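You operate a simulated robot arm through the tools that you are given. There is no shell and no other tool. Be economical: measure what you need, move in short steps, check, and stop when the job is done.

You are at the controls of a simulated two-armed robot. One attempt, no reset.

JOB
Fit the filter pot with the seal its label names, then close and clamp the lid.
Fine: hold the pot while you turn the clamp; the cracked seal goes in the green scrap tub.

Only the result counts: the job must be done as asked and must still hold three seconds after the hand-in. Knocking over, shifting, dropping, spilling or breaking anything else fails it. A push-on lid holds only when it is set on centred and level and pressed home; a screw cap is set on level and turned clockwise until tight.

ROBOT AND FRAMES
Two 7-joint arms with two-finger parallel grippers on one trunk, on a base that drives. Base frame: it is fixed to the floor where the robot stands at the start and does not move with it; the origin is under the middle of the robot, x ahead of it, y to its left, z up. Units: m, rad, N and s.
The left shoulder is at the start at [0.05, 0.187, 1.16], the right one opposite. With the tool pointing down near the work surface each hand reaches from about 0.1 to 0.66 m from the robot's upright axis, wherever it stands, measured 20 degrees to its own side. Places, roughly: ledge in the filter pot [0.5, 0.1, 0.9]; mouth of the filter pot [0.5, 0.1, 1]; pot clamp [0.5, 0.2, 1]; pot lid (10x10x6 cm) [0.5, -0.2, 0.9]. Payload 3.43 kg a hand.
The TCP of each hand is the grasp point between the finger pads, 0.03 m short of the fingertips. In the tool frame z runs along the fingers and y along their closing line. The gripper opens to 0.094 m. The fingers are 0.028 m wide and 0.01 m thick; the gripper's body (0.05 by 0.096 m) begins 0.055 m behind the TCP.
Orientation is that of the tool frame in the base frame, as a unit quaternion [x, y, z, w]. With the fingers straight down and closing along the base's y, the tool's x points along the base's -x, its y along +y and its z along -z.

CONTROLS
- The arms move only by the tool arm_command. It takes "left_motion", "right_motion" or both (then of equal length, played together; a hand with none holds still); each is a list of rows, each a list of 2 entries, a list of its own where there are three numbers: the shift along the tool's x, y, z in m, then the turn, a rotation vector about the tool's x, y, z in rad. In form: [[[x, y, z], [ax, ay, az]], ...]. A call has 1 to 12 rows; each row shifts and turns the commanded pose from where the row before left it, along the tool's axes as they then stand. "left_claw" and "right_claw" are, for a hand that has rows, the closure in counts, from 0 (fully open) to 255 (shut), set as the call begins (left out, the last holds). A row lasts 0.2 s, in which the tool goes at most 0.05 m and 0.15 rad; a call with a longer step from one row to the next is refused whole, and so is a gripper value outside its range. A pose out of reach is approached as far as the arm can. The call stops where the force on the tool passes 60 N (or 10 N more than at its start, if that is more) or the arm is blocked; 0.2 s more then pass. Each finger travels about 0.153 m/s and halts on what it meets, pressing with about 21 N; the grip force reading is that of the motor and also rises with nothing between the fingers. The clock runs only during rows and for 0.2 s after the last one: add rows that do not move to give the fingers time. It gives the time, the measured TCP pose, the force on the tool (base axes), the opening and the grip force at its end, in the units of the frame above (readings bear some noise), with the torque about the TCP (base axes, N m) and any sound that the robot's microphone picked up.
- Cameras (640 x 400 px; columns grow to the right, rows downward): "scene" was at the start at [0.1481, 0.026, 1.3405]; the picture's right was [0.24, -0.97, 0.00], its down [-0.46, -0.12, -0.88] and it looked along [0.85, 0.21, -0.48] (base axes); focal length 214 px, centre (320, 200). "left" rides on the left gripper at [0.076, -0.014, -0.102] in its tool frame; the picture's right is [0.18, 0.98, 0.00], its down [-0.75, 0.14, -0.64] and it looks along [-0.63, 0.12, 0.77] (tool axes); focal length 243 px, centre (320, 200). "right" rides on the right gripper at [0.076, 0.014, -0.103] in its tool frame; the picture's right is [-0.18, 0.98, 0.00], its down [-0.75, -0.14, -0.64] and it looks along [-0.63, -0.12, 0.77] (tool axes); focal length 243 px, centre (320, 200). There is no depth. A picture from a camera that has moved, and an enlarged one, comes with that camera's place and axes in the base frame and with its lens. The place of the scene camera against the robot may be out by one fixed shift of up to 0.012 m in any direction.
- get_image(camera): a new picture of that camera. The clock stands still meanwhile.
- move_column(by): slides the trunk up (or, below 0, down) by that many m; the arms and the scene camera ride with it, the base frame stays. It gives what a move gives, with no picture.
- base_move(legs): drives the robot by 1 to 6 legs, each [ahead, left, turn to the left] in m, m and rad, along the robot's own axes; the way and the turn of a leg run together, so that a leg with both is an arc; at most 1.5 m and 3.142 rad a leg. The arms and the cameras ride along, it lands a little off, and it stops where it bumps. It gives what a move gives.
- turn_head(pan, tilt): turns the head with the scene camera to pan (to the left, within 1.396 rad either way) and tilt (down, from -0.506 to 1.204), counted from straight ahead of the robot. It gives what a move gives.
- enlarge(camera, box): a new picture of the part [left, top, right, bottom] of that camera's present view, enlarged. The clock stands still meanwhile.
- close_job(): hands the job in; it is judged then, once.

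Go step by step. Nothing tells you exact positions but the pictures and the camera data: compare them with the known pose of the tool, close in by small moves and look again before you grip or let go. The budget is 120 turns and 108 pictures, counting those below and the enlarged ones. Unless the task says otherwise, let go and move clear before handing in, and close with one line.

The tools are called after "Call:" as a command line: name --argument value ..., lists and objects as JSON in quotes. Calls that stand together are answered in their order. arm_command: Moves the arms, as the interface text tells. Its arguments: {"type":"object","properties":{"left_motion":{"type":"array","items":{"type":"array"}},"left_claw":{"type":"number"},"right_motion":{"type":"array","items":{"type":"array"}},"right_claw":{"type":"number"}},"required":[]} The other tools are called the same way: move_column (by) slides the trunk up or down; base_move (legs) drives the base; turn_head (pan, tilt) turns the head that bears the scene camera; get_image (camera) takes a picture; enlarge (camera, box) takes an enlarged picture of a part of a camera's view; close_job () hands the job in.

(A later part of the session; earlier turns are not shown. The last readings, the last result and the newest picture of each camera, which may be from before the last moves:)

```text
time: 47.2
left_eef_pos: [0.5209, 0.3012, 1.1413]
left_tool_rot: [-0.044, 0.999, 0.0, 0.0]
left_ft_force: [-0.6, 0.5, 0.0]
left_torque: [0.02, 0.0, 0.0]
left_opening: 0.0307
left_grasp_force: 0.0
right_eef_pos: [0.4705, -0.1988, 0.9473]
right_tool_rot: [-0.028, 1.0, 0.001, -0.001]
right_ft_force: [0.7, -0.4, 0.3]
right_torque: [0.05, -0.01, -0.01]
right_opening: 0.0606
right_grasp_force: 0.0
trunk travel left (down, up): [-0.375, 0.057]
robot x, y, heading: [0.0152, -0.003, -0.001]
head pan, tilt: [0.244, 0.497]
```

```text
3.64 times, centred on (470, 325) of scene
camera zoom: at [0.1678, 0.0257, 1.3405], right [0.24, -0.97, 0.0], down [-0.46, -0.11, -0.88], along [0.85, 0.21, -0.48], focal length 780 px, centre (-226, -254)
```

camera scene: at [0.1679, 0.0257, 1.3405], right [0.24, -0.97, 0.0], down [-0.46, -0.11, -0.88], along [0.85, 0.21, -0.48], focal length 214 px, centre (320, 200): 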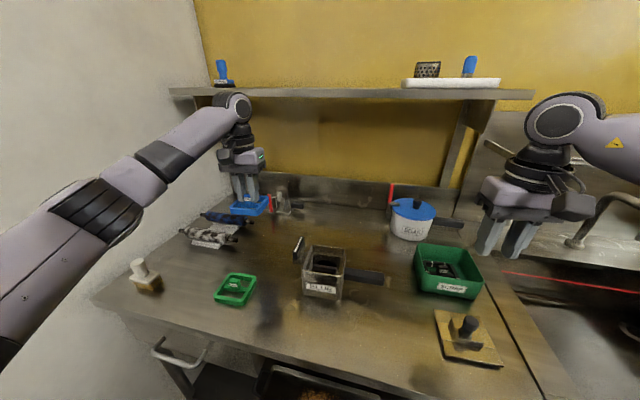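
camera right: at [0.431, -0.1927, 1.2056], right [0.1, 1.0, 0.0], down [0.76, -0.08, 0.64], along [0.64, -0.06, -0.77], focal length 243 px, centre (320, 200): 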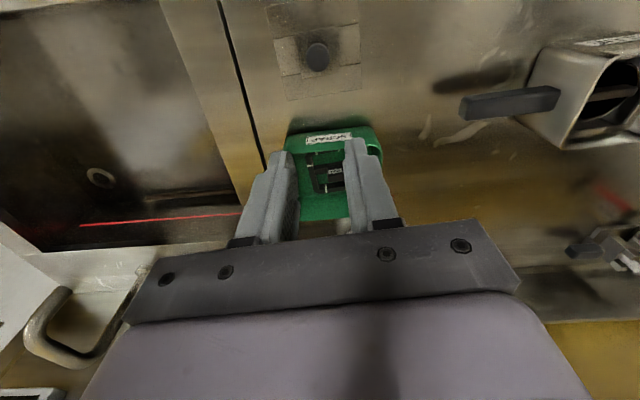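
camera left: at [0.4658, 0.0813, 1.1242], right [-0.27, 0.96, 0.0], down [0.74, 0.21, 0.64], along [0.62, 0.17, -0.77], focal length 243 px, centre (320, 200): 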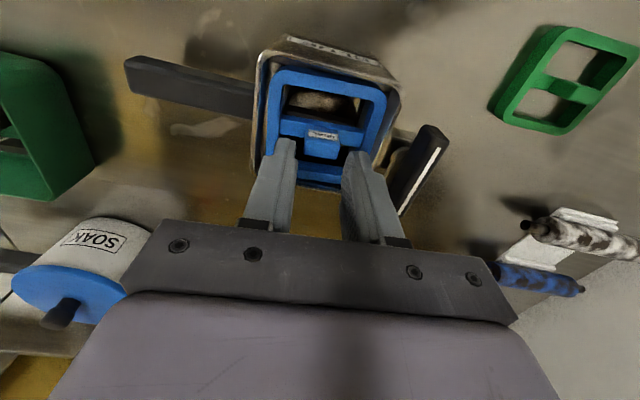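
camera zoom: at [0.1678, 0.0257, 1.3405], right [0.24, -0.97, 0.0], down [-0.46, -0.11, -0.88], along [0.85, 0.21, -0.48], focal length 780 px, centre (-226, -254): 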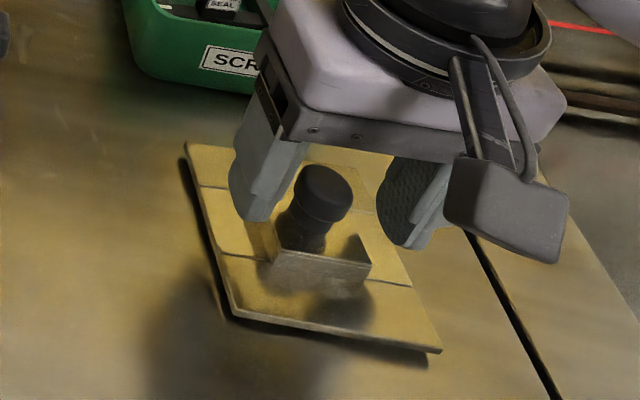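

Both pads cover the knob head. Closing.

Call:
arm_command --right_motion '[[[0.002, 0.001, 0], [0, 0, 0]], [[0, 0, 0], [0, 0, 0]], [[0, 0, 0], [0, 0, 0]], [[0, 0, 0], [0, 0, 0]]]' --right_claw 255

Call:
arm_command --right_motion '[[[0, 0, -0.01], [0, 0, 0]], [[0, 0, -0.02], [0, 0, 0]], [[0, 0, -0.03], [0, 0, 0]], [[0, 0, -0.04], [0, 0, 0]], [[0, 0, -0.04], [0, 0, 0]], [[0, 0, -0.04], [0, 0, 0]], [[0, 0, 0], [0, 0, 0]]]'

Call:
get_image --camera "right"

Call:
enlarge --camera "scene" --box '[400, 190, 560, 330]'

```text
time: 48.2
left_eef_pos: [0.5198, 0.3008, 1.1419]
left_tool_rot: [-0.044, 0.999, 0.0, 0.001]
left_ft_force: [-0.3, -0.4, 0.1]
left_torque: [-0.02, 0.0, -0.01]
left_opening: 0.0305
left_grasp_force: 0.0
right_eef_pos: [0.4693, -0.1969, 0.9468]
right_tool_rot: [-0.027, 1.0, 0.002, 0.0]
right_ft_force: [1.6, -0.1, 3.8]
right_torque: [0.0, -0.06, 0.0]
right_opening: 0.0227
right_grasp_force: 21.3
trunk travel left (down, up): [-0.375, 0.057]
robot x, y, heading: [0.0203, 0.0033, -0.003]
head pan, tilt: [0.244, 0.497]
```

```text
time: 49.8
left_eef_pos: [0.521, 0.3014, 1.1414]
left_tool_rot: [-0.043, 0.999, 0.0, -0.001]
left_ft_force: [-0.1, -0.1, 0.2]
left_torque: [0.0, 0.0, 0.04]
left_opening: 0.0306
left_grasp_force: 0.1
right_eef_pos: [0.4703, -0.1966, 1.1283]
right_tool_rot: [-0.028, 1.0, 0.002, -0.001]
right_ft_force: [-0.5, 0.2, -0.8]
right_torque: [-0.01, 0.02, -0.02]
right_opening: 0.0229
right_grasp_force: 21.1
trunk travel left (down, up): [-0.375, 0.057]
robot x, y, heading: [0.0187, -0.0016, -0.003]
head pan, tilt: [0.244, 0.497]
```

```text
41 pictures are left
camera right: at [0.3936, -0.1864, 1.2301], right [0.13, 0.99, 0.0], down [0.76, -0.1, 0.64], along [0.63, -0.08, -0.77], focal length 243 px, centre (320, 200)
```

right: 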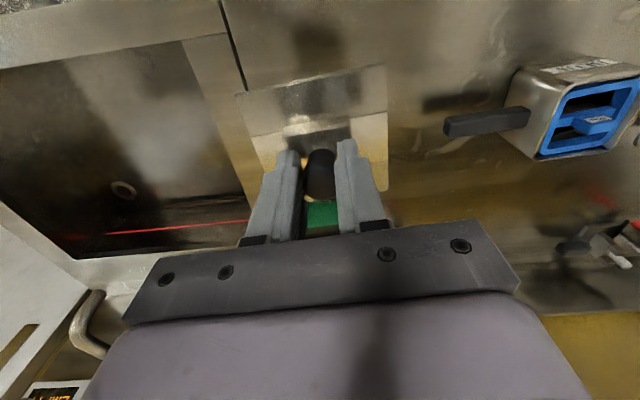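

```text
2.86 times, centred on (480, 260) of scene
camera zoom: at [0.1681, 0.0255, 1.3404], right [0.24, -0.97, 0.0], down [-0.46, -0.11, -0.88], along [0.85, 0.21, -0.48], focal length 613 px, centre (-137, 29)
```

zoom: 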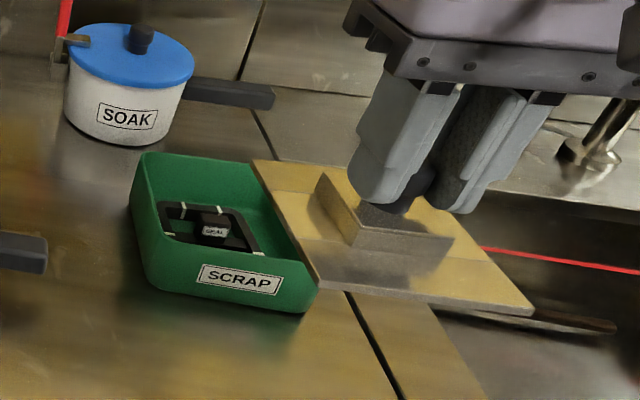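

The lid is held. I'll step the base left 0.07 m again so the right hand can reach over the pot.

Call:
base_move --legs '[[0, 0.07, 0]]'

```text
time: 51.0
left_eef_pos: [0.5205, 0.3702, 1.1401]
left_tool_rot: [-0.045, 0.999, -0.001, -0.001]
left_ft_force: [-0.3, -0.5, -0.1]
left_torque: [0.0, -0.01, -0.02]
left_opening: 0.0305
left_grasp_force: 0.0
right_eef_pos: [0.4703, -0.1286, 1.1266]
right_tool_rot: [-0.029, 1.0, 0.002, -0.002]
right_ft_force: [0.7, 0.2, -0.6]
right_torque: [-0.01, 0.03, 0.0]
right_opening: 0.0228
right_grasp_force: 20.9
trunk travel left (down, up): [-0.375, 0.057]
robot x, y, heading: [0.0146, 0.0691, -0.006]
head pan, tilt: [0.244, 0.497]
```

Moving the lid over the pot centre (0.538, 0.102).

Call:
arm_command --right_motion '[[[-0.01347, 0.03763, 0], [0, 0, 0]], [[-0.01347, 0.03763, 0], [0, 0, 0]], [[-0.01347, 0.03763, 0], [0, 0, 0]], [[-0.01347, 0.03763, 0], [0, 0, 0]], [[-0.01347, 0.03763, 0], [0, 0, 0]], [[-0.01347, 0.03763, 0], [0, 0, 0]], [[0, 0, 0], [0, 0, -0.02]], [[0, 0, 0], [0, 0, 0]]]'

Call:
get_image --camera "right"

Call:
enlarge --camera "scene" --box '[270, 160, 430, 310]'

```text
time: 52.8
left_eef_pos: [0.5195, 0.3691, 1.1406]
left_tool_rot: [-0.044, 0.999, 0.0, -0.002]
left_ft_force: [-0.4, -0.5, 0.3]
left_torque: [-0.01, -0.04, 0.01]
left_opening: 0.0305
left_grasp_force: 0.0
right_eef_pos: [0.5381, 0.1003, 1.1288]
right_tool_rot: [-0.039, 0.999, 0.002, 0.0]
right_ft_force: [-1.2, 0.2, -0.3]
right_torque: [0.0, 0.01, -0.03]
right_opening: 0.0226
right_grasp_force: 20.9
trunk travel left (down, up): [-0.375, 0.057]
robot x, y, heading: [0.0214, 0.0656, -0.0]
head pan, tilt: [0.244, 0.497]
```

```text
39 pictures are left
camera right: at [0.4611, 0.1102, 1.2307], right [0.11, 0.99, 0.0], down [0.76, -0.09, 0.64], along [0.64, -0.07, -0.77], focal length 243 px, centre (320, 200)
```

right: 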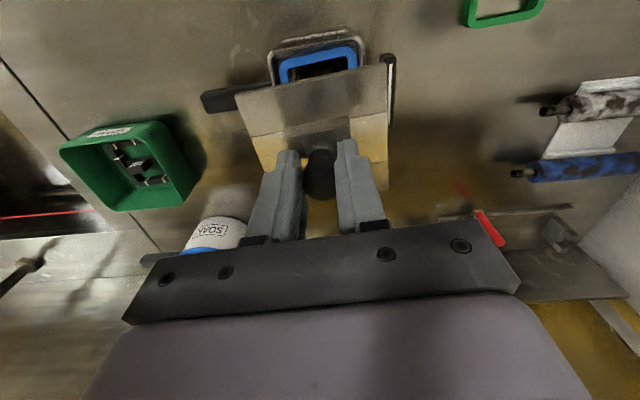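

```text
2.67 times, centred on (350, 235) of scene
camera zoom: at [0.168, 0.094, 1.3405], right [0.24, -0.97, 0.0], down [-0.46, -0.12, -0.88], along [0.85, 0.21, -0.48], focal length 572 px, centre (240, 107)
```

zoom: 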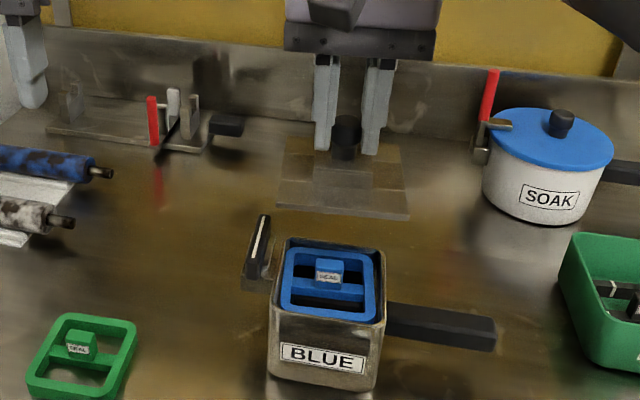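

The lid's left edge should pass about 5 mm inside the clamp lever. Lowering to just above the rim for a check.

Call:
arm_command --right_motion '[[[0, 0.001, 0.025], [0, 0, 0]], [[0, 0, 0.025], [0, 0, 0]], [[0, 0, 0.02], [0, 0, 0]], [[0, 0, 0], [0, 0, 0]]]'

Call:
enlarge --camera "right" --box '[200, 30, 440, 220]'

Call:
enlarge --camera "scene" --box '[280, 180, 400, 310]'

```text
time: 53.8
left_eef_pos: [0.52, 0.3691, 1.1407]
left_tool_rot: [-0.044, 0.999, 0.001, -0.001]
left_ft_force: [-0.2, 0.6, -0.2]
left_torque: [-0.04, 0.0, -0.03]
left_opening: 0.0304
left_grasp_force: 0.0
right_eef_pos: [0.5375, 0.1039, 1.0587]
right_tool_rot: [-0.038, 0.999, 0.002, 0.0]
right_ft_force: [0.2, 0.3, -0.9]
right_torque: [0.01, 0.01, 0.01]
right_opening: 0.0229
right_grasp_force: 20.6
trunk travel left (down, up): [-0.375, 0.057]
robot x, y, heading: [0.0207, 0.067, -0.003]
head pan, tilt: [0.244, 0.497]
```

```text
2.11 times, centred on (320, 125) of right
camera zoom: at [0.4606, 0.1132, 1.1607], right [0.11, 0.99, 0.0], down [0.76, -0.09, 0.64], along [0.64, -0.07, -0.77], focal length 511 px, centre (320, 358)
```

zoom: 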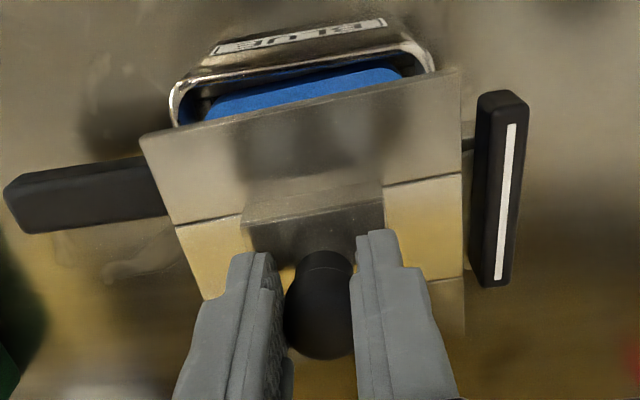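

```text
3.08 times, centred on (340, 245) of scene
camera zoom: at [0.1679, 0.0937, 1.3405], right [0.24, -0.97, 0.0], down [-0.46, -0.12, -0.88], along [0.85, 0.21, -0.48], focal length 660 px, centre (258, 62)
```

zoom: 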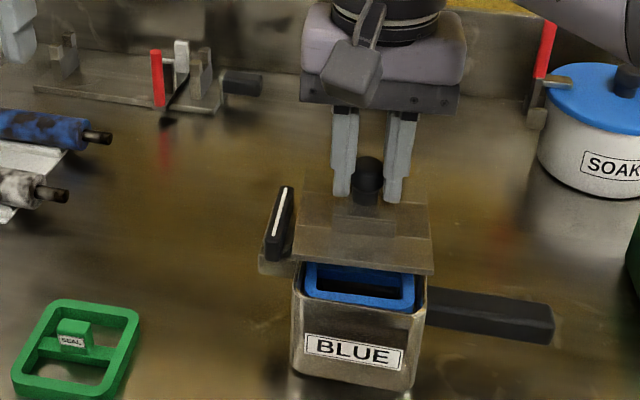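

I need a finer comparison of lid yaw against pot yaw before setting down.

Call:
enlarge --camera "scene" --box '[320, 235, 380, 310]'

```text
5.33 times, centred on (350, 272) of scene
camera zoom: at [0.1679, 0.0937, 1.3405], right [0.24, -0.97, 0.0], down [-0.46, -0.12, -0.88], along [0.85, 0.21, -0.48], focal length 1144 px, centre (160, -187)
```

zoom: 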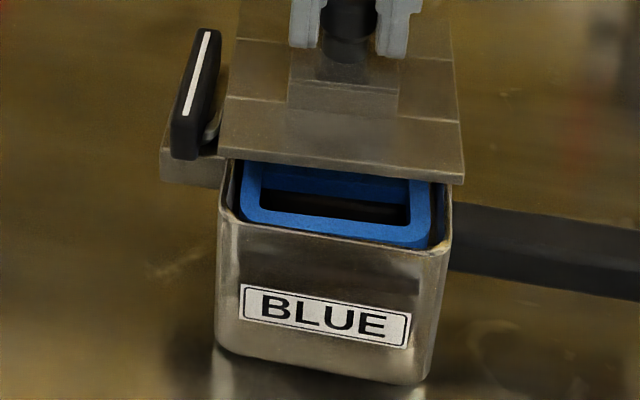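

Lid is about 0.055 rad more yawed than the pot; correcting, nudging 2 mm in y, and lowering in small steps.

Call:
arm_command --right_motion '[[[0, -0.0022, 0], [0, 0, 0.055]], [[0, 0, 0.007], [0, 0, 0]], [[0, 0, 0.007], [0, 0, 0]], [[0, 0, 0], [0, 0, 0]]]'

Call:
enlarge --camera "scene" --box '[310, 225, 390, 310]'

Call:
enlarge --camera "left" --box '[0, 0, 240, 160]'

```text
time: 54.8
left_eef_pos: [0.5196, 0.3696, 1.1416]
left_tool_rot: [-0.045, 0.999, 0.0, -0.001]
left_ft_force: [-0.3, 0.1, -0.2]
left_torque: [0.0, 0.06, 0.03]
left_opening: 0.0307
left_grasp_force: 0.0
right_eef_pos: [0.5385, 0.1013, 1.0434]
right_tool_rot: [-0.01, 1.0, 0.002, -0.001]
right_ft_force: [0.9, 0.7, 0.1]
right_torque: [-0.02, -0.01, 0.0]
right_opening: 0.0228
right_grasp_force: 21.0
trunk travel left (down, up): [-0.375, 0.057]
robot x, y, heading: [0.0157, 0.063, -0.002]
head pan, tilt: [0.244, 0.497]
```

```text
4.71 times, centred on (350, 268) of scene
camera zoom: at [0.168, 0.0937, 1.3405], right [0.24, -0.97, 0.0], down [-0.46, -0.12, -0.88], along [0.85, 0.21, -0.48], focal length 1009 px, centre (179, -118)
```

zoom: 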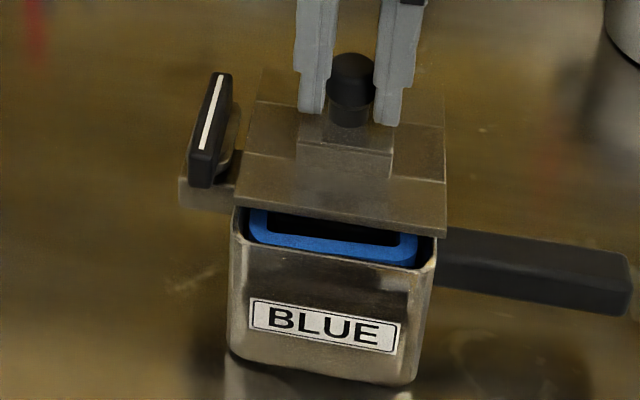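

```text
2.50 times, centred on (120, 80) of left
camera zoom: at [0.4454, 0.3481, 1.2434], right [-0.27, 0.96, 0.0], down [0.74, 0.21, 0.64], along [0.62, 0.17, -0.77], focal length 606 px, centre (820, 500)
```

zoom: 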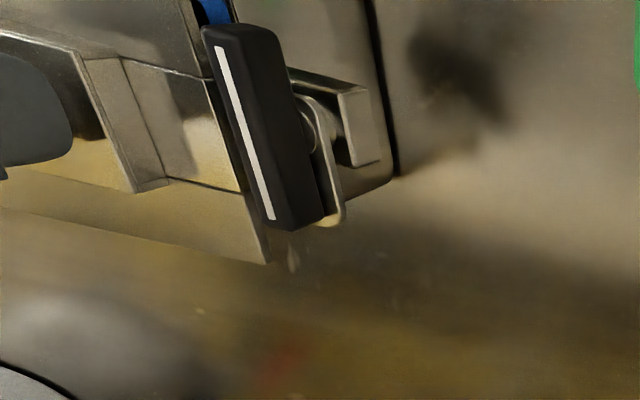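

Yaw is now nearly equal. Checking fore-aft alignment from the wrist camera.

Call:
enlarge --camera "right" --box '[200, 20, 440, 210]'

```text
2.11 times, centred on (320, 115) of right
camera zoom: at [0.4619, 0.114, 1.1459], right [0.16, 0.99, 0.0], down [0.76, -0.13, 0.64], along [0.63, -0.1, -0.77], focal length 511 px, centre (320, 379)
```

zoom: 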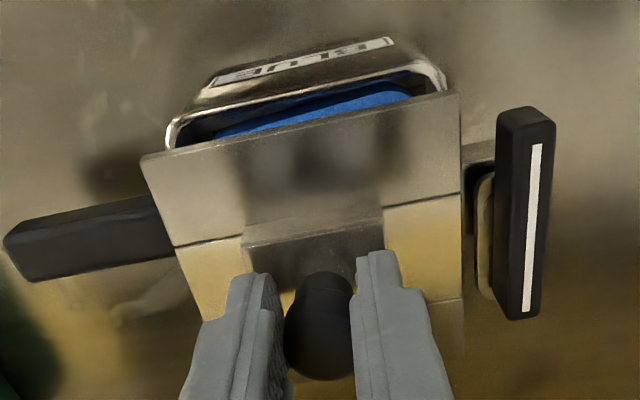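

The lid sits about 7 mm too far forward and 2 mm too far right relative to the pot. Correcting and rechecking.

Call:
arm_command --right_motion '[[[0.007, 0.0022, 0], [0, 0, 0]], [[0, 0, 0.004], [0, 0, 0]], [[0, 0, 0], [0, 0, 0]]]'

Call:
enlarge --camera "right" --box '[200, 20, 440, 210]'

Call:
enlarge --camera "scene" --box '[310, 225, 390, 310]'

```text
time: 55.6
left_eef_pos: [0.5204, 0.3693, 1.1408]
left_tool_rot: [-0.044, 0.999, -0.001, -0.001]
left_ft_force: [-0.2, -0.1, -0.3]
left_torque: [0.01, 0.0, -0.01]
left_opening: 0.0305
left_grasp_force: 0.0
right_eef_pos: [0.5314, 0.1027, 1.0393]
right_tool_rot: [-0.011, 1.0, 0.001, -0.001]
right_ft_force: [0.0, 0.1, -1.0]
right_torque: [0.0, 0.04, 0.02]
right_opening: 0.0228
right_grasp_force: 20.6
trunk travel left (down, up): [-0.375, 0.057]
robot x, y, heading: [0.0179, 0.0664, -0.003]
head pan, tilt: [0.244, 0.497]
```

```text
2.11 times, centred on (320, 115) of right
camera zoom: at [0.4547, 0.1154, 1.1424], right [0.16, 0.99, 0.0], down [0.76, -0.13, 0.64], along [0.63, -0.1, -0.77], focal length 511 px, centre (320, 379)
```

zoom: 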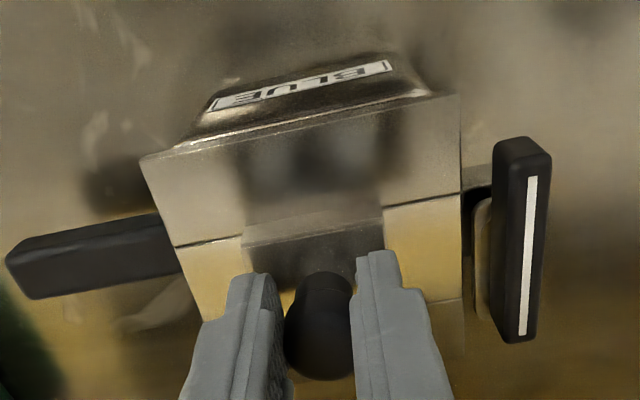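

```text
4.71 times, centred on (350, 268) of scene
camera zoom: at [0.168, 0.0937, 1.3405], right [0.24, -0.97, 0.0], down [-0.46, -0.12, -0.88], along [0.85, 0.21, -0.48], focal length 1009 px, centre (179, -118)
```

zoom: 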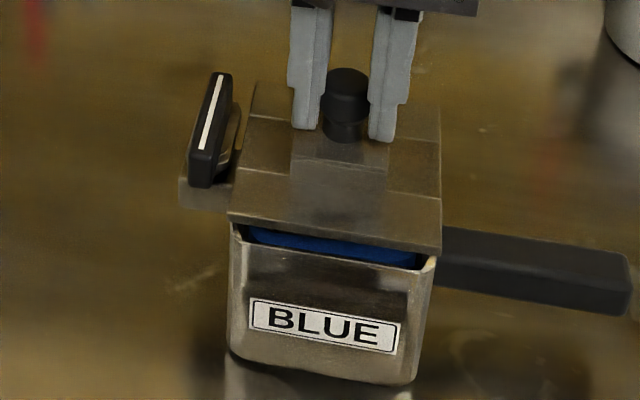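

Well centred now. Lowering in small steps until contact.

Call:
arm_command --right_motion '[[[0.001, 0, 0.004], [0, 0, 0]], [[0, 0, 0.004], [0, 0, 0]], [[0, 0, 0.003], [0, 0, 0]], [[0, 0, 0], [0, 0, 0]]]'

Call:
enlarge --camera "scene" --box '[310, 225, 390, 310]'

```text
time: 56.6
left_eef_pos: [0.5216, 0.3692, 1.1399]
left_tool_rot: [-0.044, 0.999, 0.0, -0.001]
left_ft_force: [-0.5, -0.3, 0.1]
left_torque: [0.0, 0.04, 0.02]
left_opening: 0.0308
left_grasp_force: 0.1
right_eef_pos: [0.5303, 0.103, 1.0279]
right_tool_rot: [-0.011, 1.0, 0.001, -0.001]
right_ft_force: [0.1, 0.0, -0.9]
right_torque: [-0.02, 0.01, 0.0]
right_opening: 0.0229
right_grasp_force: 20.8
trunk travel left (down, up): [-0.375, 0.057]
robot x, y, heading: [0.0173, 0.0662, -0.004]
head pan, tilt: [0.244, 0.497]
```

```text
4.71 times, centred on (350, 268) of scene
camera zoom: at [0.168, 0.0937, 1.3405], right [0.24, -0.97, 0.0], down [-0.46, -0.12, -0.88], along [0.85, 0.21, -0.48], focal length 1009 px, centre (179, -118)
```

zoom: 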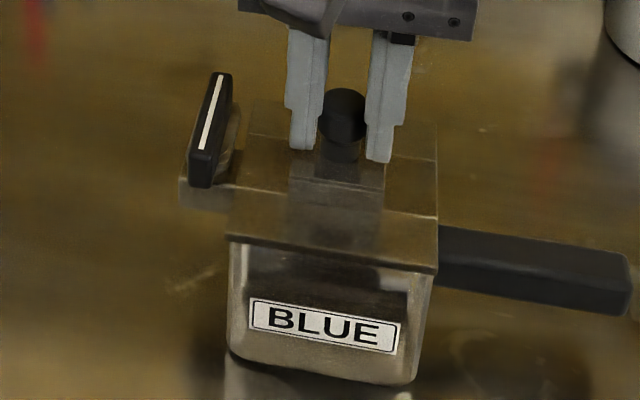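

Nearly down. Continuing 2 mm at a time.

Call:
arm_command --right_motion '[[[0, 0, 0.002], [0, 0, 0]], [[0, 0, 0.002], [0, 0, 0]], [[0, 0, 0.002], [0, 0, 0]], [[0, 0, 0], [0, 0, 0]]]'

```text
time: 57.6
left_eef_pos: [0.5202, 0.3697, 1.1421]
left_tool_rot: [-0.045, 0.999, 0.0, 0.0]
left_ft_force: [-0.6, 0.2, 0.1]
left_torque: [0.02, -0.01, 0.04]
left_opening: 0.0307
left_grasp_force: 0.1
right_eef_pos: [0.5299, 0.1036, 1.0242]
right_tool_rot: [-0.01, 1.0, 0.002, 0.001]
right_ft_force: [2.4, -0.3, 17.1]
right_torque: [0.01, -0.27, -0.04]
right_opening: 0.0229
right_grasp_force: 20.6
trunk travel left (down, up): [-0.375, 0.057]
robot x, y, heading: [0.0184, 0.0672, 0.0]
head pan, tilt: [0.244, 0.497]
```

Contact at TCP 1.024, the height expected for the plate on the rim. Checking that it is level and centred.

Call:
enlarge --camera "scene" --box '[310, 215, 400, 300]'

Call:
enlarge --camera "left" --box '[0, 0, 240, 160]'

Call:
enlarge --camera "right" --box '[200, 20, 440, 210]'

```text
4.71 times, centred on (355, 258) of scene
camera zoom: at [0.1668, 0.0936, 1.3408], right [0.24, -0.97, 0.0], down [-0.46, -0.12, -0.88], along [0.85, 0.21, -0.48], focal length 1009 px, centre (155, -71)
```

zoom: 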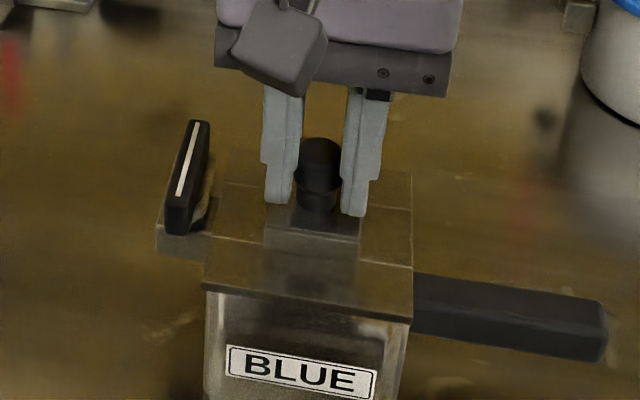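

```text
2.50 times, centred on (120, 80) of left
camera zoom: at [0.4443, 0.348, 1.2441], right [-0.27, 0.96, 0.0], down [0.74, 0.21, 0.64], along [0.62, 0.17, -0.77], focal length 606 px, centre (820, 500)
```

zoom: 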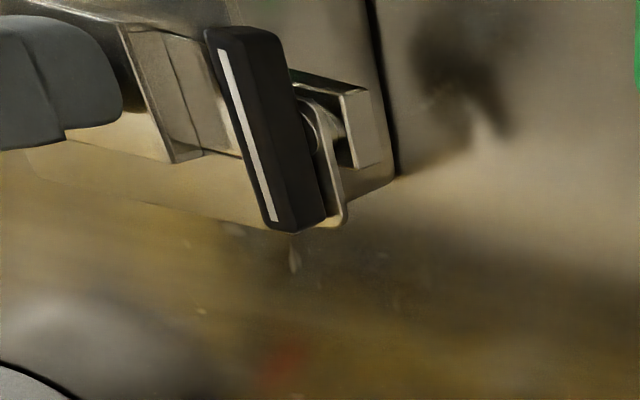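

```text
2.11 times, centred on (320, 115) of right
camera zoom: at [0.453, 0.1158, 1.1267], right [0.16, 0.99, 0.01], down [0.75, -0.13, 0.64], along [0.64, -0.1, -0.77], focal length 511 px, centre (320, 379)
```

zoom: 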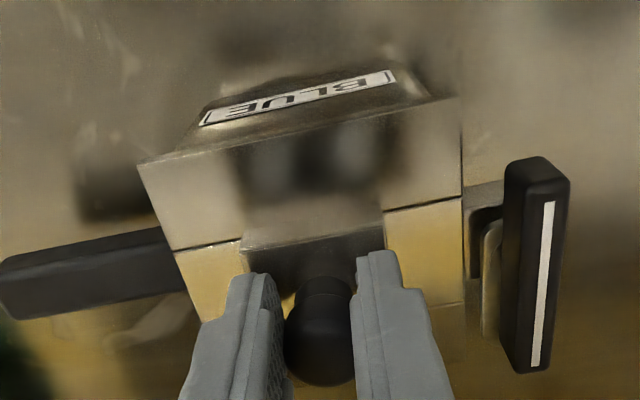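

The lid sits level and centred. Releasing the knob gently and lifting the right hand clear.

Call:
arm_command --right_motion '[[[0, 0, -0.0015], [0, 0, 0]], [[0, 0, 0], [0, 0, 0]]]'

Call:
arm_command --right_motion '[[[0, 0, 0], [0, 0, 0]], [[0, 0, 0], [0, 0, 0]], [[0, 0, 0], [0, 0, 0]], [[0, 0, -0.02], [0, 0, 0]], [[0, 0, -0.03], [0, 0, 0]], [[0, 0, -0.04], [0, 0, 0]], [[0, 0, 0], [0, 0, 0]]]' --right_claw 120

Call:
enlarge --camera "right" --box '[200, 40, 480, 230]'

```text
time: 58.2
left_eef_pos: [0.5201, 0.3696, 1.1411]
left_tool_rot: [-0.045, 0.999, 0.0, 0.0]
left_ft_force: [-0.4, 0.1, 0.1]
left_torque: [-0.02, -0.02, 0.03]
left_opening: 0.0307
left_grasp_force: 0.1
right_eef_pos: [0.5304, 0.1018, 1.0237]
right_tool_rot: [-0.012, 1.0, 0.002, 0.0]
right_ft_force: [0.8, 0.9, 8.1]
right_torque: [0.05, -0.39, 0.01]
right_opening: 0.0228
right_grasp_force: 21.3
trunk travel left (down, up): [-0.375, 0.057]
robot x, y, heading: [0.0169, 0.0666, -0.002]
head pan, tilt: [0.244, 0.497]
```

```text
time: 59.8
left_eef_pos: [0.521, 0.3683, 1.1409]
left_tool_rot: [-0.044, 0.999, 0.0, 0.0]
left_ft_force: [-0.2, -0.1, 0.2]
left_torque: [-0.01, 0.0, 0.02]
left_opening: 0.0306
left_grasp_force: 0.1
right_eef_pos: [0.5315, 0.1028, 1.1177]
right_tool_rot: [-0.011, 1.0, 0.002, -0.001]
right_ft_force: [-0.5, -0.7, 0.7]
right_torque: [0.0, 0.0, 0.02]
right_opening: 0.0498
right_grasp_force: 0.1
trunk travel left (down, up): [-0.375, 0.057]
robot x, y, heading: [0.0211, 0.0679, 0.002]
head pan, tilt: [0.244, 0.497]
```

```text
2.11 times, centred on (340, 135) of right
camera zoom: at [0.4556, 0.115, 1.2198], right [0.16, 0.99, 0.0], down [0.76, -0.13, 0.64], along [0.63, -0.1, -0.77], focal length 511 px, centre (278, 337)
```

zoom: 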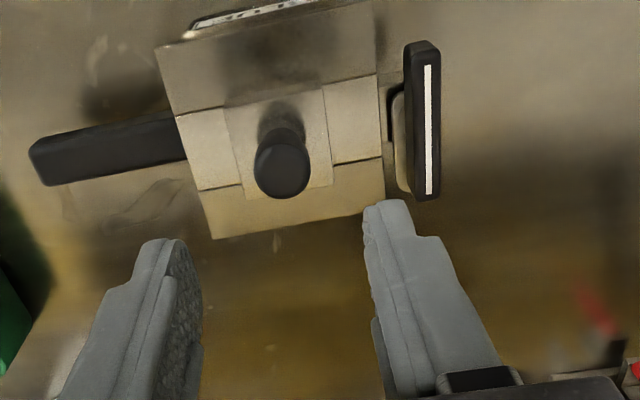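

The lid lies centred. Now the right hand moves over the pot's handle, turning to close across it, while the left comes over the clamp for a close look.

Call:
arm_command --right_motion '[[[-0.002, -0.027, 0], [0, 0, 0]], [[-0.002, -0.027, 0], [0, 0, 0]], [[-0.002, -0.027, 0], [0, 0, 0]], [[-0.002, -0.027, 0], [0, 0, 0]], [[0, 0, 0], [0, 0, -0.14]], [[0, 0, 0], [0, 0, -0.14]], [[0, 0, 0], [0, 0, -0.14]], [[0, 0, 0], [0, 0, -0.14]], [[0, 0, 0], [0, 0, -0.14]], [[0, 0, 0], [0, 0, -0.14]], [[0, 0, 0], [0, 0, -0.14]], [[0, 0, 0], [0, 0, -0.14]]]' --left_motion '[[[0, 0, 0], [0, 0, 0]], [[0, 0, 0], [0, 0, 0]], [[0, 0, 0], [0, 0, 0]], [[0, 0, 0], [0, 0, 0]], [[-0.001, -0.0232, 0.006], [0, 0, 0]], [[-0.001, -0.0232, 0.006], [0, 0, 0]], [[-0.001, -0.0232, 0.006], [0, 0, 0]], [[-0.001, -0.0232, 0.006], [0, 0, 0]], [[-0.001, -0.0232, 0.006], [0, 0, 0]], [[-0.001, -0.0232, 0.006], [0, 0, 0]], [[-0.001, -0.0232, 0.006], [0, 0, 0]], [[-0.001, -0.0232, 0.006], [0, 0, 0.08]]]' --left_claw 120

Call:
enlarge --camera "left" --box '[220, 60, 420, 220]'

Call:
get_image --camera "scene"

```text
time: 62.4
left_eef_pos: [0.5447, 0.1826, 1.0915]
left_tool_rot: [-0.004, 1.0, 0.0, 0.0]
left_ft_force: [-0.3, 0.1, 0.6]
left_torque: [0.0, 0.0, 0.01]
left_opening: 0.0498
left_grasp_force: 0.0
right_eef_pos: [0.5404, -0.0064, 1.1141]
right_tool_rot: [-0.385, 0.923, 0.002, 0.001]
right_ft_force: [0.6, -1.1, 0.1]
right_torque: [0.0, 0.04, 0.01]
right_opening: 0.0495
right_grasp_force: 0.0
right hand out of reach, approached as far as the arm can: row 10, 11, 12
trunk travel left (down, up): [-0.375, 0.057]
robot x, y, heading: [0.0224, 0.0689, -0.003]
head pan, tilt: [0.244, 0.497]
```

```text
2.50 times, centred on (320, 140) of left
camera zoom: at [0.4676, 0.1676, 1.1945], right [-0.19, 0.98, 0.0], down [0.75, 0.15, 0.64], along [0.63, 0.12, -0.77], focal length 606 px, centre (320, 350)
```

zoom: 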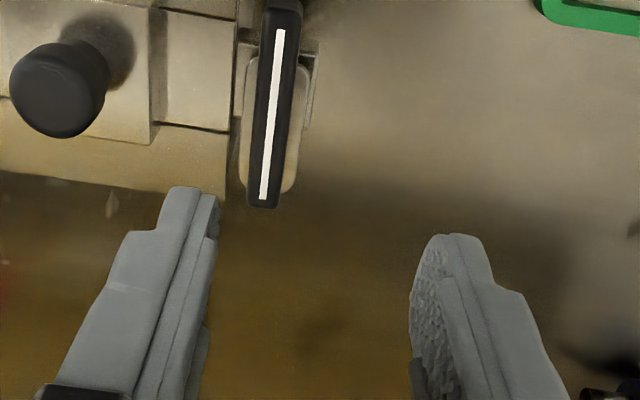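

```text
23 pictures are left
camera scene: at [0.168, 0.0933, 1.3405], right [0.24, -0.97, 0.0], down [-0.46, -0.11, -0.88], along [0.85, 0.21, -0.48], focal length 214 px, centre (320, 200)
```

scene: 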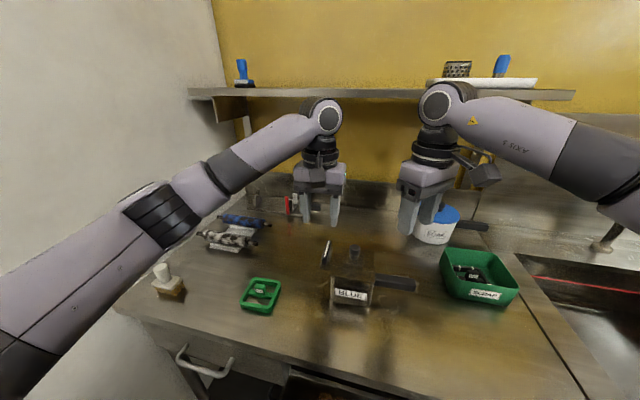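

The clamp is a lever and plate turning about a vertical spindle next to the lid, centre about (0.540, 0.166). The right hand can't turn far enough that way, so I'll turn it the other way, moving the left aside a bit first.

Call:
arm_command --right_motion '[[[0, 0, 0], [0, 0, 0.1455]], [[0, 0, 0], [0, 0, 0.1455]], [[0, 0, 0], [0, 0, 0.1455]], [[0, 0, 0], [0, 0, 0.1455]], [[0, 0, 0], [0, 0, 0.1455]], [[0, 0, 0], [0, 0, 0.1455]], [[0, 0, 0], [0, 0, 0.1455]], [[0, 0, 0], [0, 0, 0.1455]], [[0, 0, 0], [0, 0, 0.1455]], [[0, 0, 0], [0, 0, 0.1455]], [[0, 0, 0], [0, 0, 0.1455]], [[0, 0, 0], [0, 0, 0.1455]]]' --left_motion '[[[0, 0.03, -0.02], [0, 0, 0]], [[0, 0.03, 0], [0, 0, 0]], [[0, 0.01, 0], [0, 0, 0]], [[0, 0, 0], [0, 0, 0]], [[0, 0, 0], [0, 0, 0]], [[0, 0, 0], [0, 0, 0]], [[0, 0, 0], [0, 0, 0]], [[0, 0, 0], [0, 0, 0]], [[0, 0, 0], [0, 0, 0]], [[0, 0, 0], [0, 0, 0]], [[0, 0, 0], [0, 0, 0]], [[0, 0, 0], [0, 0, 0]]]'

```text
time: 65.0
left_eef_pos: [0.5433, 0.2538, 1.1141]
left_tool_rot: [-0.005, 1.0, 0.0, -0.001]
left_ft_force: [0.4, 0.4, -0.5]
left_torque: [-0.01, 0.02, 0.03]
left_opening: 0.0495
left_grasp_force: 0.1
right_eef_pos: [0.542, -0.0058, 1.1132]
right_tool_rot: [0.462, 0.887, 0.001, -0.001]
right_ft_force: [-0.2, 0.1, -0.4]
right_torque: [-0.05, 0.02, 0.01]
right_opening: 0.0497
right_grasp_force: 0.0
trunk travel left (down, up): [-0.375, 0.057]
robot x, y, heading: [0.0229, 0.0677, -0.005]
head pan, tilt: [0.244, 0.497]
```

No limit that way. Completing the turn.

Call:
arm_command --right_motion '[[[0, 0, 0], [0, 0, 0.1445]], [[0, 0, 0], [0, 0, 0.1445]], [[0, 0, 0], [0, 0, 0.1445]], [[0, 0, 0], [0, 0, 0.1445]], [[0, 0, 0], [0, 0, 0]]]'

Call:
get_image --camera "right"

```text
time: 66.2
left_eef_pos: [0.545, 0.2538, 1.1133]
left_tool_rot: [-0.005, 1.0, 0.001, -0.001]
left_ft_force: [-0.6, 0.9, -0.2]
left_torque: [0.0, -0.04, 0.0]
left_opening: 0.0497
left_grasp_force: 0.1
right_eef_pos: [0.5421, -0.0054, 1.1145]
right_tool_rot: [0.695, 0.719, 0.0, -0.002]
right_ft_force: [0.5, 0.2, -0.3]
right_torque: [-0.01, -0.01, 0.01]
right_opening: 0.0498
right_grasp_force: 0.0
trunk travel left (down, up): [-0.375, 0.057]
robot x, y, heading: [0.0179, 0.0657, 0.0]
head pan, tilt: [0.244, 0.497]
```

```text
22 pictures are left
camera right: at [0.5523, 0.0717, 1.2171], right [0.99, -0.15, 0.0], down [-0.11, -0.76, 0.64], along [-0.1, -0.63, -0.77], focal length 243 px, centre (320, 200)
```

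right: 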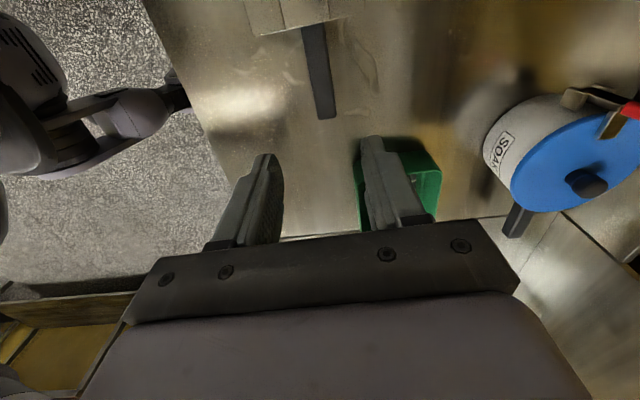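

Handle runs along y at x ≈ 0.544, top near 0.945. Moving toward its outer part and lowering to just above it.

Call:
arm_command --right_motion '[[[-0.0125, 0.0025, 0], [0, 0, 0]], [[0, 0, 0.04], [0, 0, 0]], [[0, 0, 0.04], [0, 0, 0]], [[0, 0, 0.035], [0, 0, 0]], [[0, 0, 0.017], [0, 0, 0]], [[0, 0, 0], [0, 0, 0]]]'

Call:
get_image --camera "right"

Call:
enlarge --camera "scene" --box '[310, 190, 440, 310]'

```text
time: 67.6
left_eef_pos: [0.5443, 0.2548, 1.1137]
left_tool_rot: [-0.004, 1.0, -0.001, 0.0]
left_ft_force: [-0.2, -0.4, 0.4]
left_torque: [-0.03, -0.02, 0.04]
left_opening: 0.0497
left_grasp_force: 0.1
right_eef_pos: [0.5448, -0.0166, 0.981]
right_tool_rot: [0.694, 0.72, 0.001, -0.002]
right_ft_force: [1.4, -0.7, -0.2]
right_torque: [-0.01, -0.01, -0.01]
right_opening: 0.0497
right_grasp_force: 0.2
trunk travel left (down, up): [-0.375, 0.057]
robot x, y, heading: [0.0162, 0.0675, -0.005]
head pan, tilt: [0.244, 0.497]
```

```text
21 pictures are left
camera right: at [0.5559, 0.0608, 1.0841], right [0.99, -0.15, 0.0], down [-0.11, -0.76, 0.64], along [-0.1, -0.63, -0.77], focal length 243 px, centre (320, 200)
```

right: 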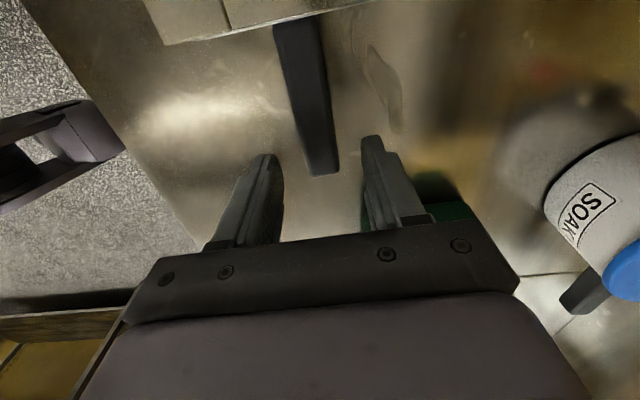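

```text
3.33 times, centred on (375, 250) of scene
camera zoom: at [0.1679, 0.0937, 1.3405], right [0.24, -0.97, 0.0], down [-0.46, -0.12, -0.88], along [0.85, 0.21, -0.48], focal length 715 px, centre (137, 33)
```

zoom: 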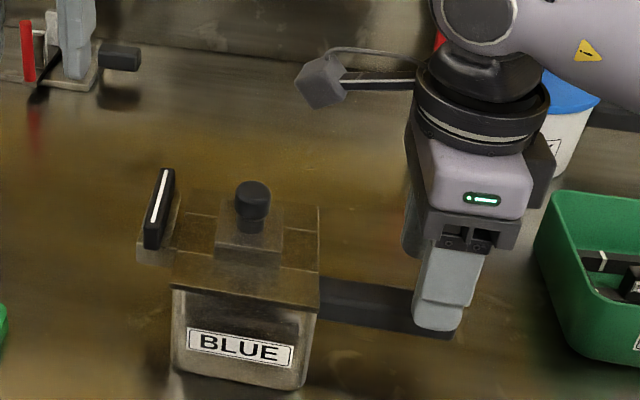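

Handle lies between the fingers. Shifting 5 mm inward, lowering to TCP 0.945 and closing.

Call:
arm_command --right_motion '[[[0.005, 0, 0.012], [0, 0, 0]], [[0, 0, 0.012], [0, 0, 0]], [[0, 0, 0.012], [0, 0, 0]], [[0, 0, 0], [0, 0, 0]]]'

Call:
arm_command --right_motion '[[[0, 0, 0], [0, 0, 0]], [[0, 0, 0], [0, 0, 0]], [[0, 0, 0], [0, 0, 0]]]' --right_claw 255

Call:
get_image --camera "right"

```text
time: 68.6
left_eef_pos: [0.5453, 0.2543, 1.1154]
left_tool_rot: [-0.005, 1.0, 0.0, -0.001]
left_ft_force: [-0.4, -0.8, -0.7]
left_torque: [0.0, 0.04, 0.02]
left_opening: 0.0497
left_grasp_force: 0.1
right_eef_pos: [0.5437, -0.0141, 0.9458]
right_tool_rot: [0.693, 0.72, 0.0, -0.002]
right_ft_force: [0.2, 0.9, -0.3]
right_torque: [0.02, -0.03, 0.01]
right_opening: 0.0495
right_grasp_force: 0.1
trunk travel left (down, up): [-0.375, 0.057]
robot x, y, heading: [0.0218, 0.0659, -0.003]
head pan, tilt: [0.244, 0.497]
```

```text
time: 69.4
left_eef_pos: [0.5443, 0.2538, 1.1137]
left_tool_rot: [-0.005, 1.0, 0.0, -0.001]
left_ft_force: [0.1, 0.0, -0.5]
left_torque: [-0.02, 0.03, 0.01]
left_opening: 0.0497
left_grasp_force: 0.1
right_eef_pos: [0.543, -0.0123, 0.9452]
right_tool_rot: [0.694, 0.72, 0.0, -0.001]
right_ft_force: [1.3, 0.3, -0.7]
right_torque: [0.06, -0.11, -0.16]
right_opening: 0.0235
right_grasp_force: 21.5
trunk travel left (down, up): [-0.375, 0.057]
robot x, y, heading: [0.0195, 0.0671, 0.001]
head pan, tilt: [0.244, 0.497]
```

```text
19 pictures are left
camera right: at [0.5554, 0.0641, 1.0481], right [0.99, -0.15, 0.0], down [-0.11, -0.76, 0.64], along [-0.1, -0.63, -0.77], focal length 243 px, centre (320, 200)
```

right: 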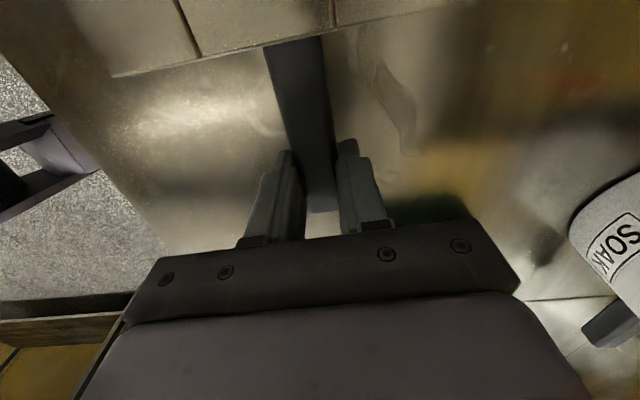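

Pot handle is gripped. Now the left hand goes over the clamp lever with a 36 mm opening.

Call:
arm_command --left_motion '[[[0.0025, -0.03, 0], [0, 0, 0]], [[0.002, -0.03, 0], [0, 0, 0]], [[0, -0.0285, 0.01], [0, 0, 0]], [[0, 0, 0.03], [0, 0, 0]], [[0, 0, 0.03], [0, 0, 0]], [[0, 0, 0], [0, 0, 0]]]' --left_claw 157

Call:
enlarge --camera "left" --box '[210, 70, 430, 240]'

```text
time: 70.8
left_eef_pos: [0.5399, 0.167, 1.0445]
left_tool_rot: [-0.005, 1.0, 0.0, 0.0]
left_ft_force: [-0.4, 0.8, -0.9]
left_torque: [0.05, 0.03, -0.02]
left_opening: 0.036
left_grasp_force: 0.1
right_eef_pos: [0.5446, -0.0135, 0.9449]
right_tool_rot: [0.694, 0.72, 0.001, -0.001]
right_ft_force: [-0.2, -2.6, 0.2]
right_torque: [-0.06, -0.06, 0.01]
right_opening: 0.0238
right_grasp_force: 21.0
trunk travel left (down, up): [-0.375, 0.057]
robot x, y, heading: [0.0251, 0.0687, 0.001]
head pan, tilt: [0.244, 0.497]
```

```text
2.35 times, centred on (320, 155) of left
camera zoom: at [0.4644, 0.1518, 1.1459], right [-0.19, 0.98, 0.0], down [0.75, 0.15, 0.64], along [0.63, 0.12, -0.77], focal length 571 px, centre (320, 306)
```

zoom: 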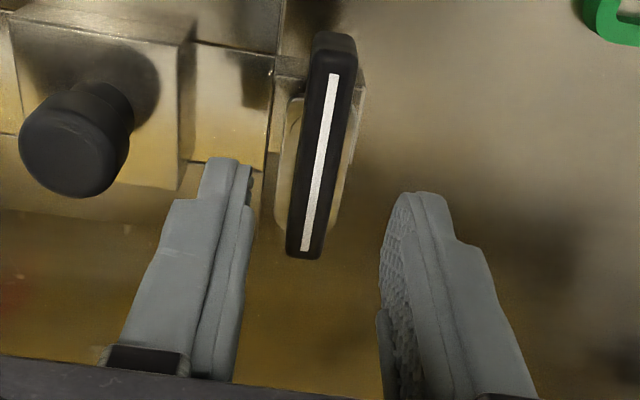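

Lever top at z ≈ 0.989, centre (0.536, 0.166). Lowering to TCP 1.006 so the tips stay above the lid plate, then gripping.

Call:
arm_command --left_motion '[[[0.003, -0.001, 0.013], [0, 0, 0]], [[0, 0, 0.013], [0, 0, 0]], [[0, 0, 0.012], [0, 0, 0]], [[0, 0, 0], [0, 0, 0]]]'

Call:
enlarge --camera "left" --box '[210, 90, 430, 260]'

```text
time: 71.8
left_eef_pos: [0.5394, 0.1657, 1.0055]
left_tool_rot: [-0.004, 1.0, 0.0, -0.001]
left_ft_force: [-0.5, -0.4, -0.7]
left_torque: [0.01, -0.01, -0.01]
left_opening: 0.036
left_grasp_force: 0.0
right_eef_pos: [0.5438, -0.0137, 0.9444]
right_tool_rot: [0.694, 0.72, 0.0, -0.002]
right_ft_force: [-0.7, -1.6, 0.0]
right_torque: [-0.11, -0.07, -0.03]
right_opening: 0.024
right_grasp_force: 21.0
trunk travel left (down, up): [-0.375, 0.057]
robot x, y, heading: [0.0181, 0.0696, -0.007]
head pan, tilt: [0.244, 0.497]
```

```text
2.35 times, centred on (320, 175) of left
camera zoom: at [0.4622, 0.151, 1.108], right [-0.19, 0.98, 0.0], down [0.75, 0.15, 0.64], along [0.63, 0.12, -0.77], focal length 571 px, centre (320, 259)
```

zoom: 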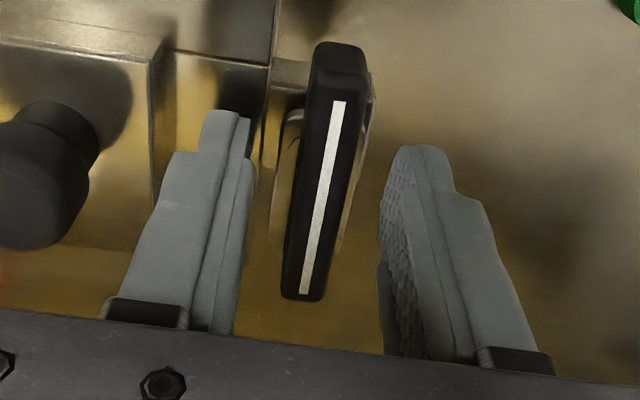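

Aligned; small x and yaw tweak, then close on the lever.

Call:
arm_command --left_motion '[[[0.003, 0, 0], [0, 0, -0.025]], [[0, 0, 0], [0, 0, 0]], [[0, 0, 0], [0, 0, 0]], [[0, 0, 0], [0, 0, 0]]]' --left_claw 255

```text
time: 72.8
left_eef_pos: [0.5359, 0.1657, 1.006]
left_tool_rot: [-0.017, 1.0, 0.0, 0.0]
left_ft_force: [4.9, 1.7, 0.9]
left_torque: [0.16, -0.61, -0.01]
left_opening: 0.0215
left_grasp_force: 20.6
right_eef_pos: [0.5439, -0.0121, 0.9468]
right_tool_rot: [0.693, 0.721, 0.0, -0.001]
right_ft_force: [-3.3, -1.9, -0.4]
right_torque: [0.18, 0.08, 0.77]
right_opening: 0.0239
right_grasp_force: 21.0
trunk travel left (down, up): [-0.375, 0.057]
robot x, y, heading: [0.0218, 0.0712, -0.002]
head pan, tilt: [0.244, 0.497]
```

Lever gripped. Testing a small clockwise turn (seen from above) and reading the torque.

Call:
arm_command --left_motion '[[[0, 0, 0], [0, 0, 0.06]], [[0, 0, 0], [0, 0, 0.06]], [[0, 0, 0], [0, 0, 0]]]'

```text
time: 73.6
left_eef_pos: [0.535, 0.1657, 1.0063]
left_tool_rot: [0.044, 0.999, 0.0, 0.0]
left_ft_force: [6.1, 3.0, 1.0]
left_torque: [0.04, -0.35, -0.02]
left_opening: 0.0216
left_grasp_force: 20.5
right_eef_pos: [0.5448, -0.0132, 0.9446]
right_tool_rot: [0.695, 0.719, 0.0, -0.002]
right_ft_force: [-3.5, -1.2, -0.5]
right_torque: [0.08, 0.02, 0.77]
right_opening: 0.0239
right_grasp_force: 21.3
trunk travel left (down, up): [-0.375, 0.057]
robot x, y, heading: [0.0211, 0.069, -0.002]
head pan, tilt: [0.244, 0.497]
```

It turns freely clockwise. Testing the other direction past the start for a stop.

Call:
arm_command --left_motion '[[[0, 0, 0], [0, 0, -0.06]], [[0, 0, 0], [0, 0, -0.06]], [[0, 0, 0], [0, 0, -0.06]], [[0, 0, 0], [0, 0, 0]]]'

```text
time: 74.6
left_eef_pos: [0.5345, 0.1655, 1.0054]
left_tool_rot: [-0.047, 0.999, 0.0, 0.001]
left_ft_force: [2.7, 4.2, 10.9]
left_torque: [0.09, 0.06, -0.53]
left_opening: 0.022
left_grasp_force: 21.1
right_eef_pos: [0.5434, -0.0136, 0.9442]
right_tool_rot: [0.693, 0.721, 0.002, -0.001]
right_ft_force: [1.0, -0.6, -0.9]
right_torque: [-0.4, -0.09, 0.53]
right_opening: 0.024
right_grasp_force: 21.0
trunk travel left (down, up): [-0.375, 0.057]
robot x, y, heading: [0.0202, 0.063, 0.003]
head pan, tilt: [0.244, 0.497]
```

A stop counter-clockwise, so the clamp closes clockwise. Turning clockwise in stages.

Call:
arm_command --left_motion '[[[0, 0, 0], [0, 0, 0.1]], [[0, 0, 0], [0, 0, 0.1]], [[0, 0, 0], [0, 0, 0.1]], [[0, 0, 0], [0, 0, 0.1]], [[0, 0, 0], [0, 0, 0.1]], [[0, 0, 0], [0, 0, 0.1]], [[0, 0, 0], [0, 0, 0]]]'

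Call:
get_image --camera "left"

```text
time: 76.2
left_eef_pos: [0.534, 0.1657, 1.0049]
left_tool_rot: [0.252, 0.968, 0.0, 0.0]
left_ft_force: [4.8, 5.3, 8.4]
left_torque: [-0.04, -0.46, -0.01]
left_opening: 0.0218
left_grasp_force: 20.9
right_eef_pos: [0.5439, -0.0135, 0.9462]
right_tool_rot: [0.694, 0.72, 0.0, -0.002]
right_ft_force: [-5.6, -5.0, -0.3]
right_torque: [-0.19, 0.11, 0.77]
right_opening: 0.0243
right_grasp_force: 21.5
trunk travel left (down, up): [-0.375, 0.057]
robot x, y, heading: [0.0209, 0.0733, -0.005]
head pan, tilt: [0.244, 0.497]
```

```text
16 pictures are left
camera left: at [0.4602, 0.1897, 1.1077], right [0.32, 0.95, 0.0], down [0.73, -0.24, 0.64], along [0.61, -0.2, -0.77], focal length 243 px, centre (320, 200)
```

left: 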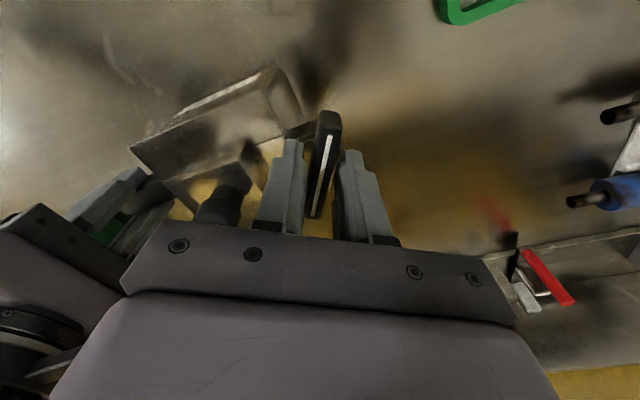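

The lever turns with the grip. Continuing.

Call:
arm_command --left_motion '[[[0, 0, 0], [0, 0, 0.1]], [[0, 0, 0], [0, 0, 0.1]], [[0, 0, 0], [0, 0, 0.1]], [[0, 0, 0], [0, 0, 0.1]], [[0, 0, 0], [0, 0, 0.1]], [[0, 0, 0], [0, 0, 0]]]'

```text
time: 77.6
left_eef_pos: [0.5337, 0.1644, 1.0052]
left_tool_rot: [0.482, 0.876, 0.0, -0.001]
left_ft_force: [3.9, 4.2, 3.9]
left_torque: [-0.13, -0.3, -0.02]
left_opening: 0.0216
left_grasp_force: 20.9
right_eef_pos: [0.5442, -0.0131, 0.9453]
right_tool_rot: [0.695, 0.719, 0.0, -0.001]
right_ft_force: [-3.8, -6.3, 1.1]
right_torque: [0.06, 0.1, 0.73]
right_opening: 0.0242
right_grasp_force: 20.9
trunk travel left (down, up): [-0.375, 0.057]
robot x, y, heading: [0.0207, 0.0679, -0.004]
head pan, tilt: [0.244, 0.497]
```

Now about 60° turned, no limit. Continuing.

Call:
arm_command --left_motion '[[[0, 0, 0], [0, 0, 0.1]], [[0, 0, 0], [0, 0, 0.1]], [[0, 0, 0], [0, 0, 0.1]], [[0, 0, 0], [0, 0, 0.1]], [[0, 0, 0], [0, 0, 0]]]'

```text
time: 78.8
left_eef_pos: [0.5338, 0.1652, 1.0044]
left_tool_rot: [0.648, 0.761, -0.001, 0.0]
left_ft_force: [5.2, 3.9, 5.2]
left_torque: [0.43, -0.11, 0.01]
left_opening: 0.0218
left_grasp_force: 21.1
right_eef_pos: [0.5433, -0.0127, 0.9468]
right_tool_rot: [0.694, 0.72, 0.001, -0.002]
right_ft_force: [-3.1, -3.9, 0.5]
right_torque: [-0.26, -0.02, 0.67]
right_opening: 0.0239
right_grasp_force: 21.1
trunk travel left (down, up): [-0.375, 0.057]
robot x, y, heading: [0.0161, 0.0708, 0.0]
head pan, tilt: [0.244, 0.497]
```

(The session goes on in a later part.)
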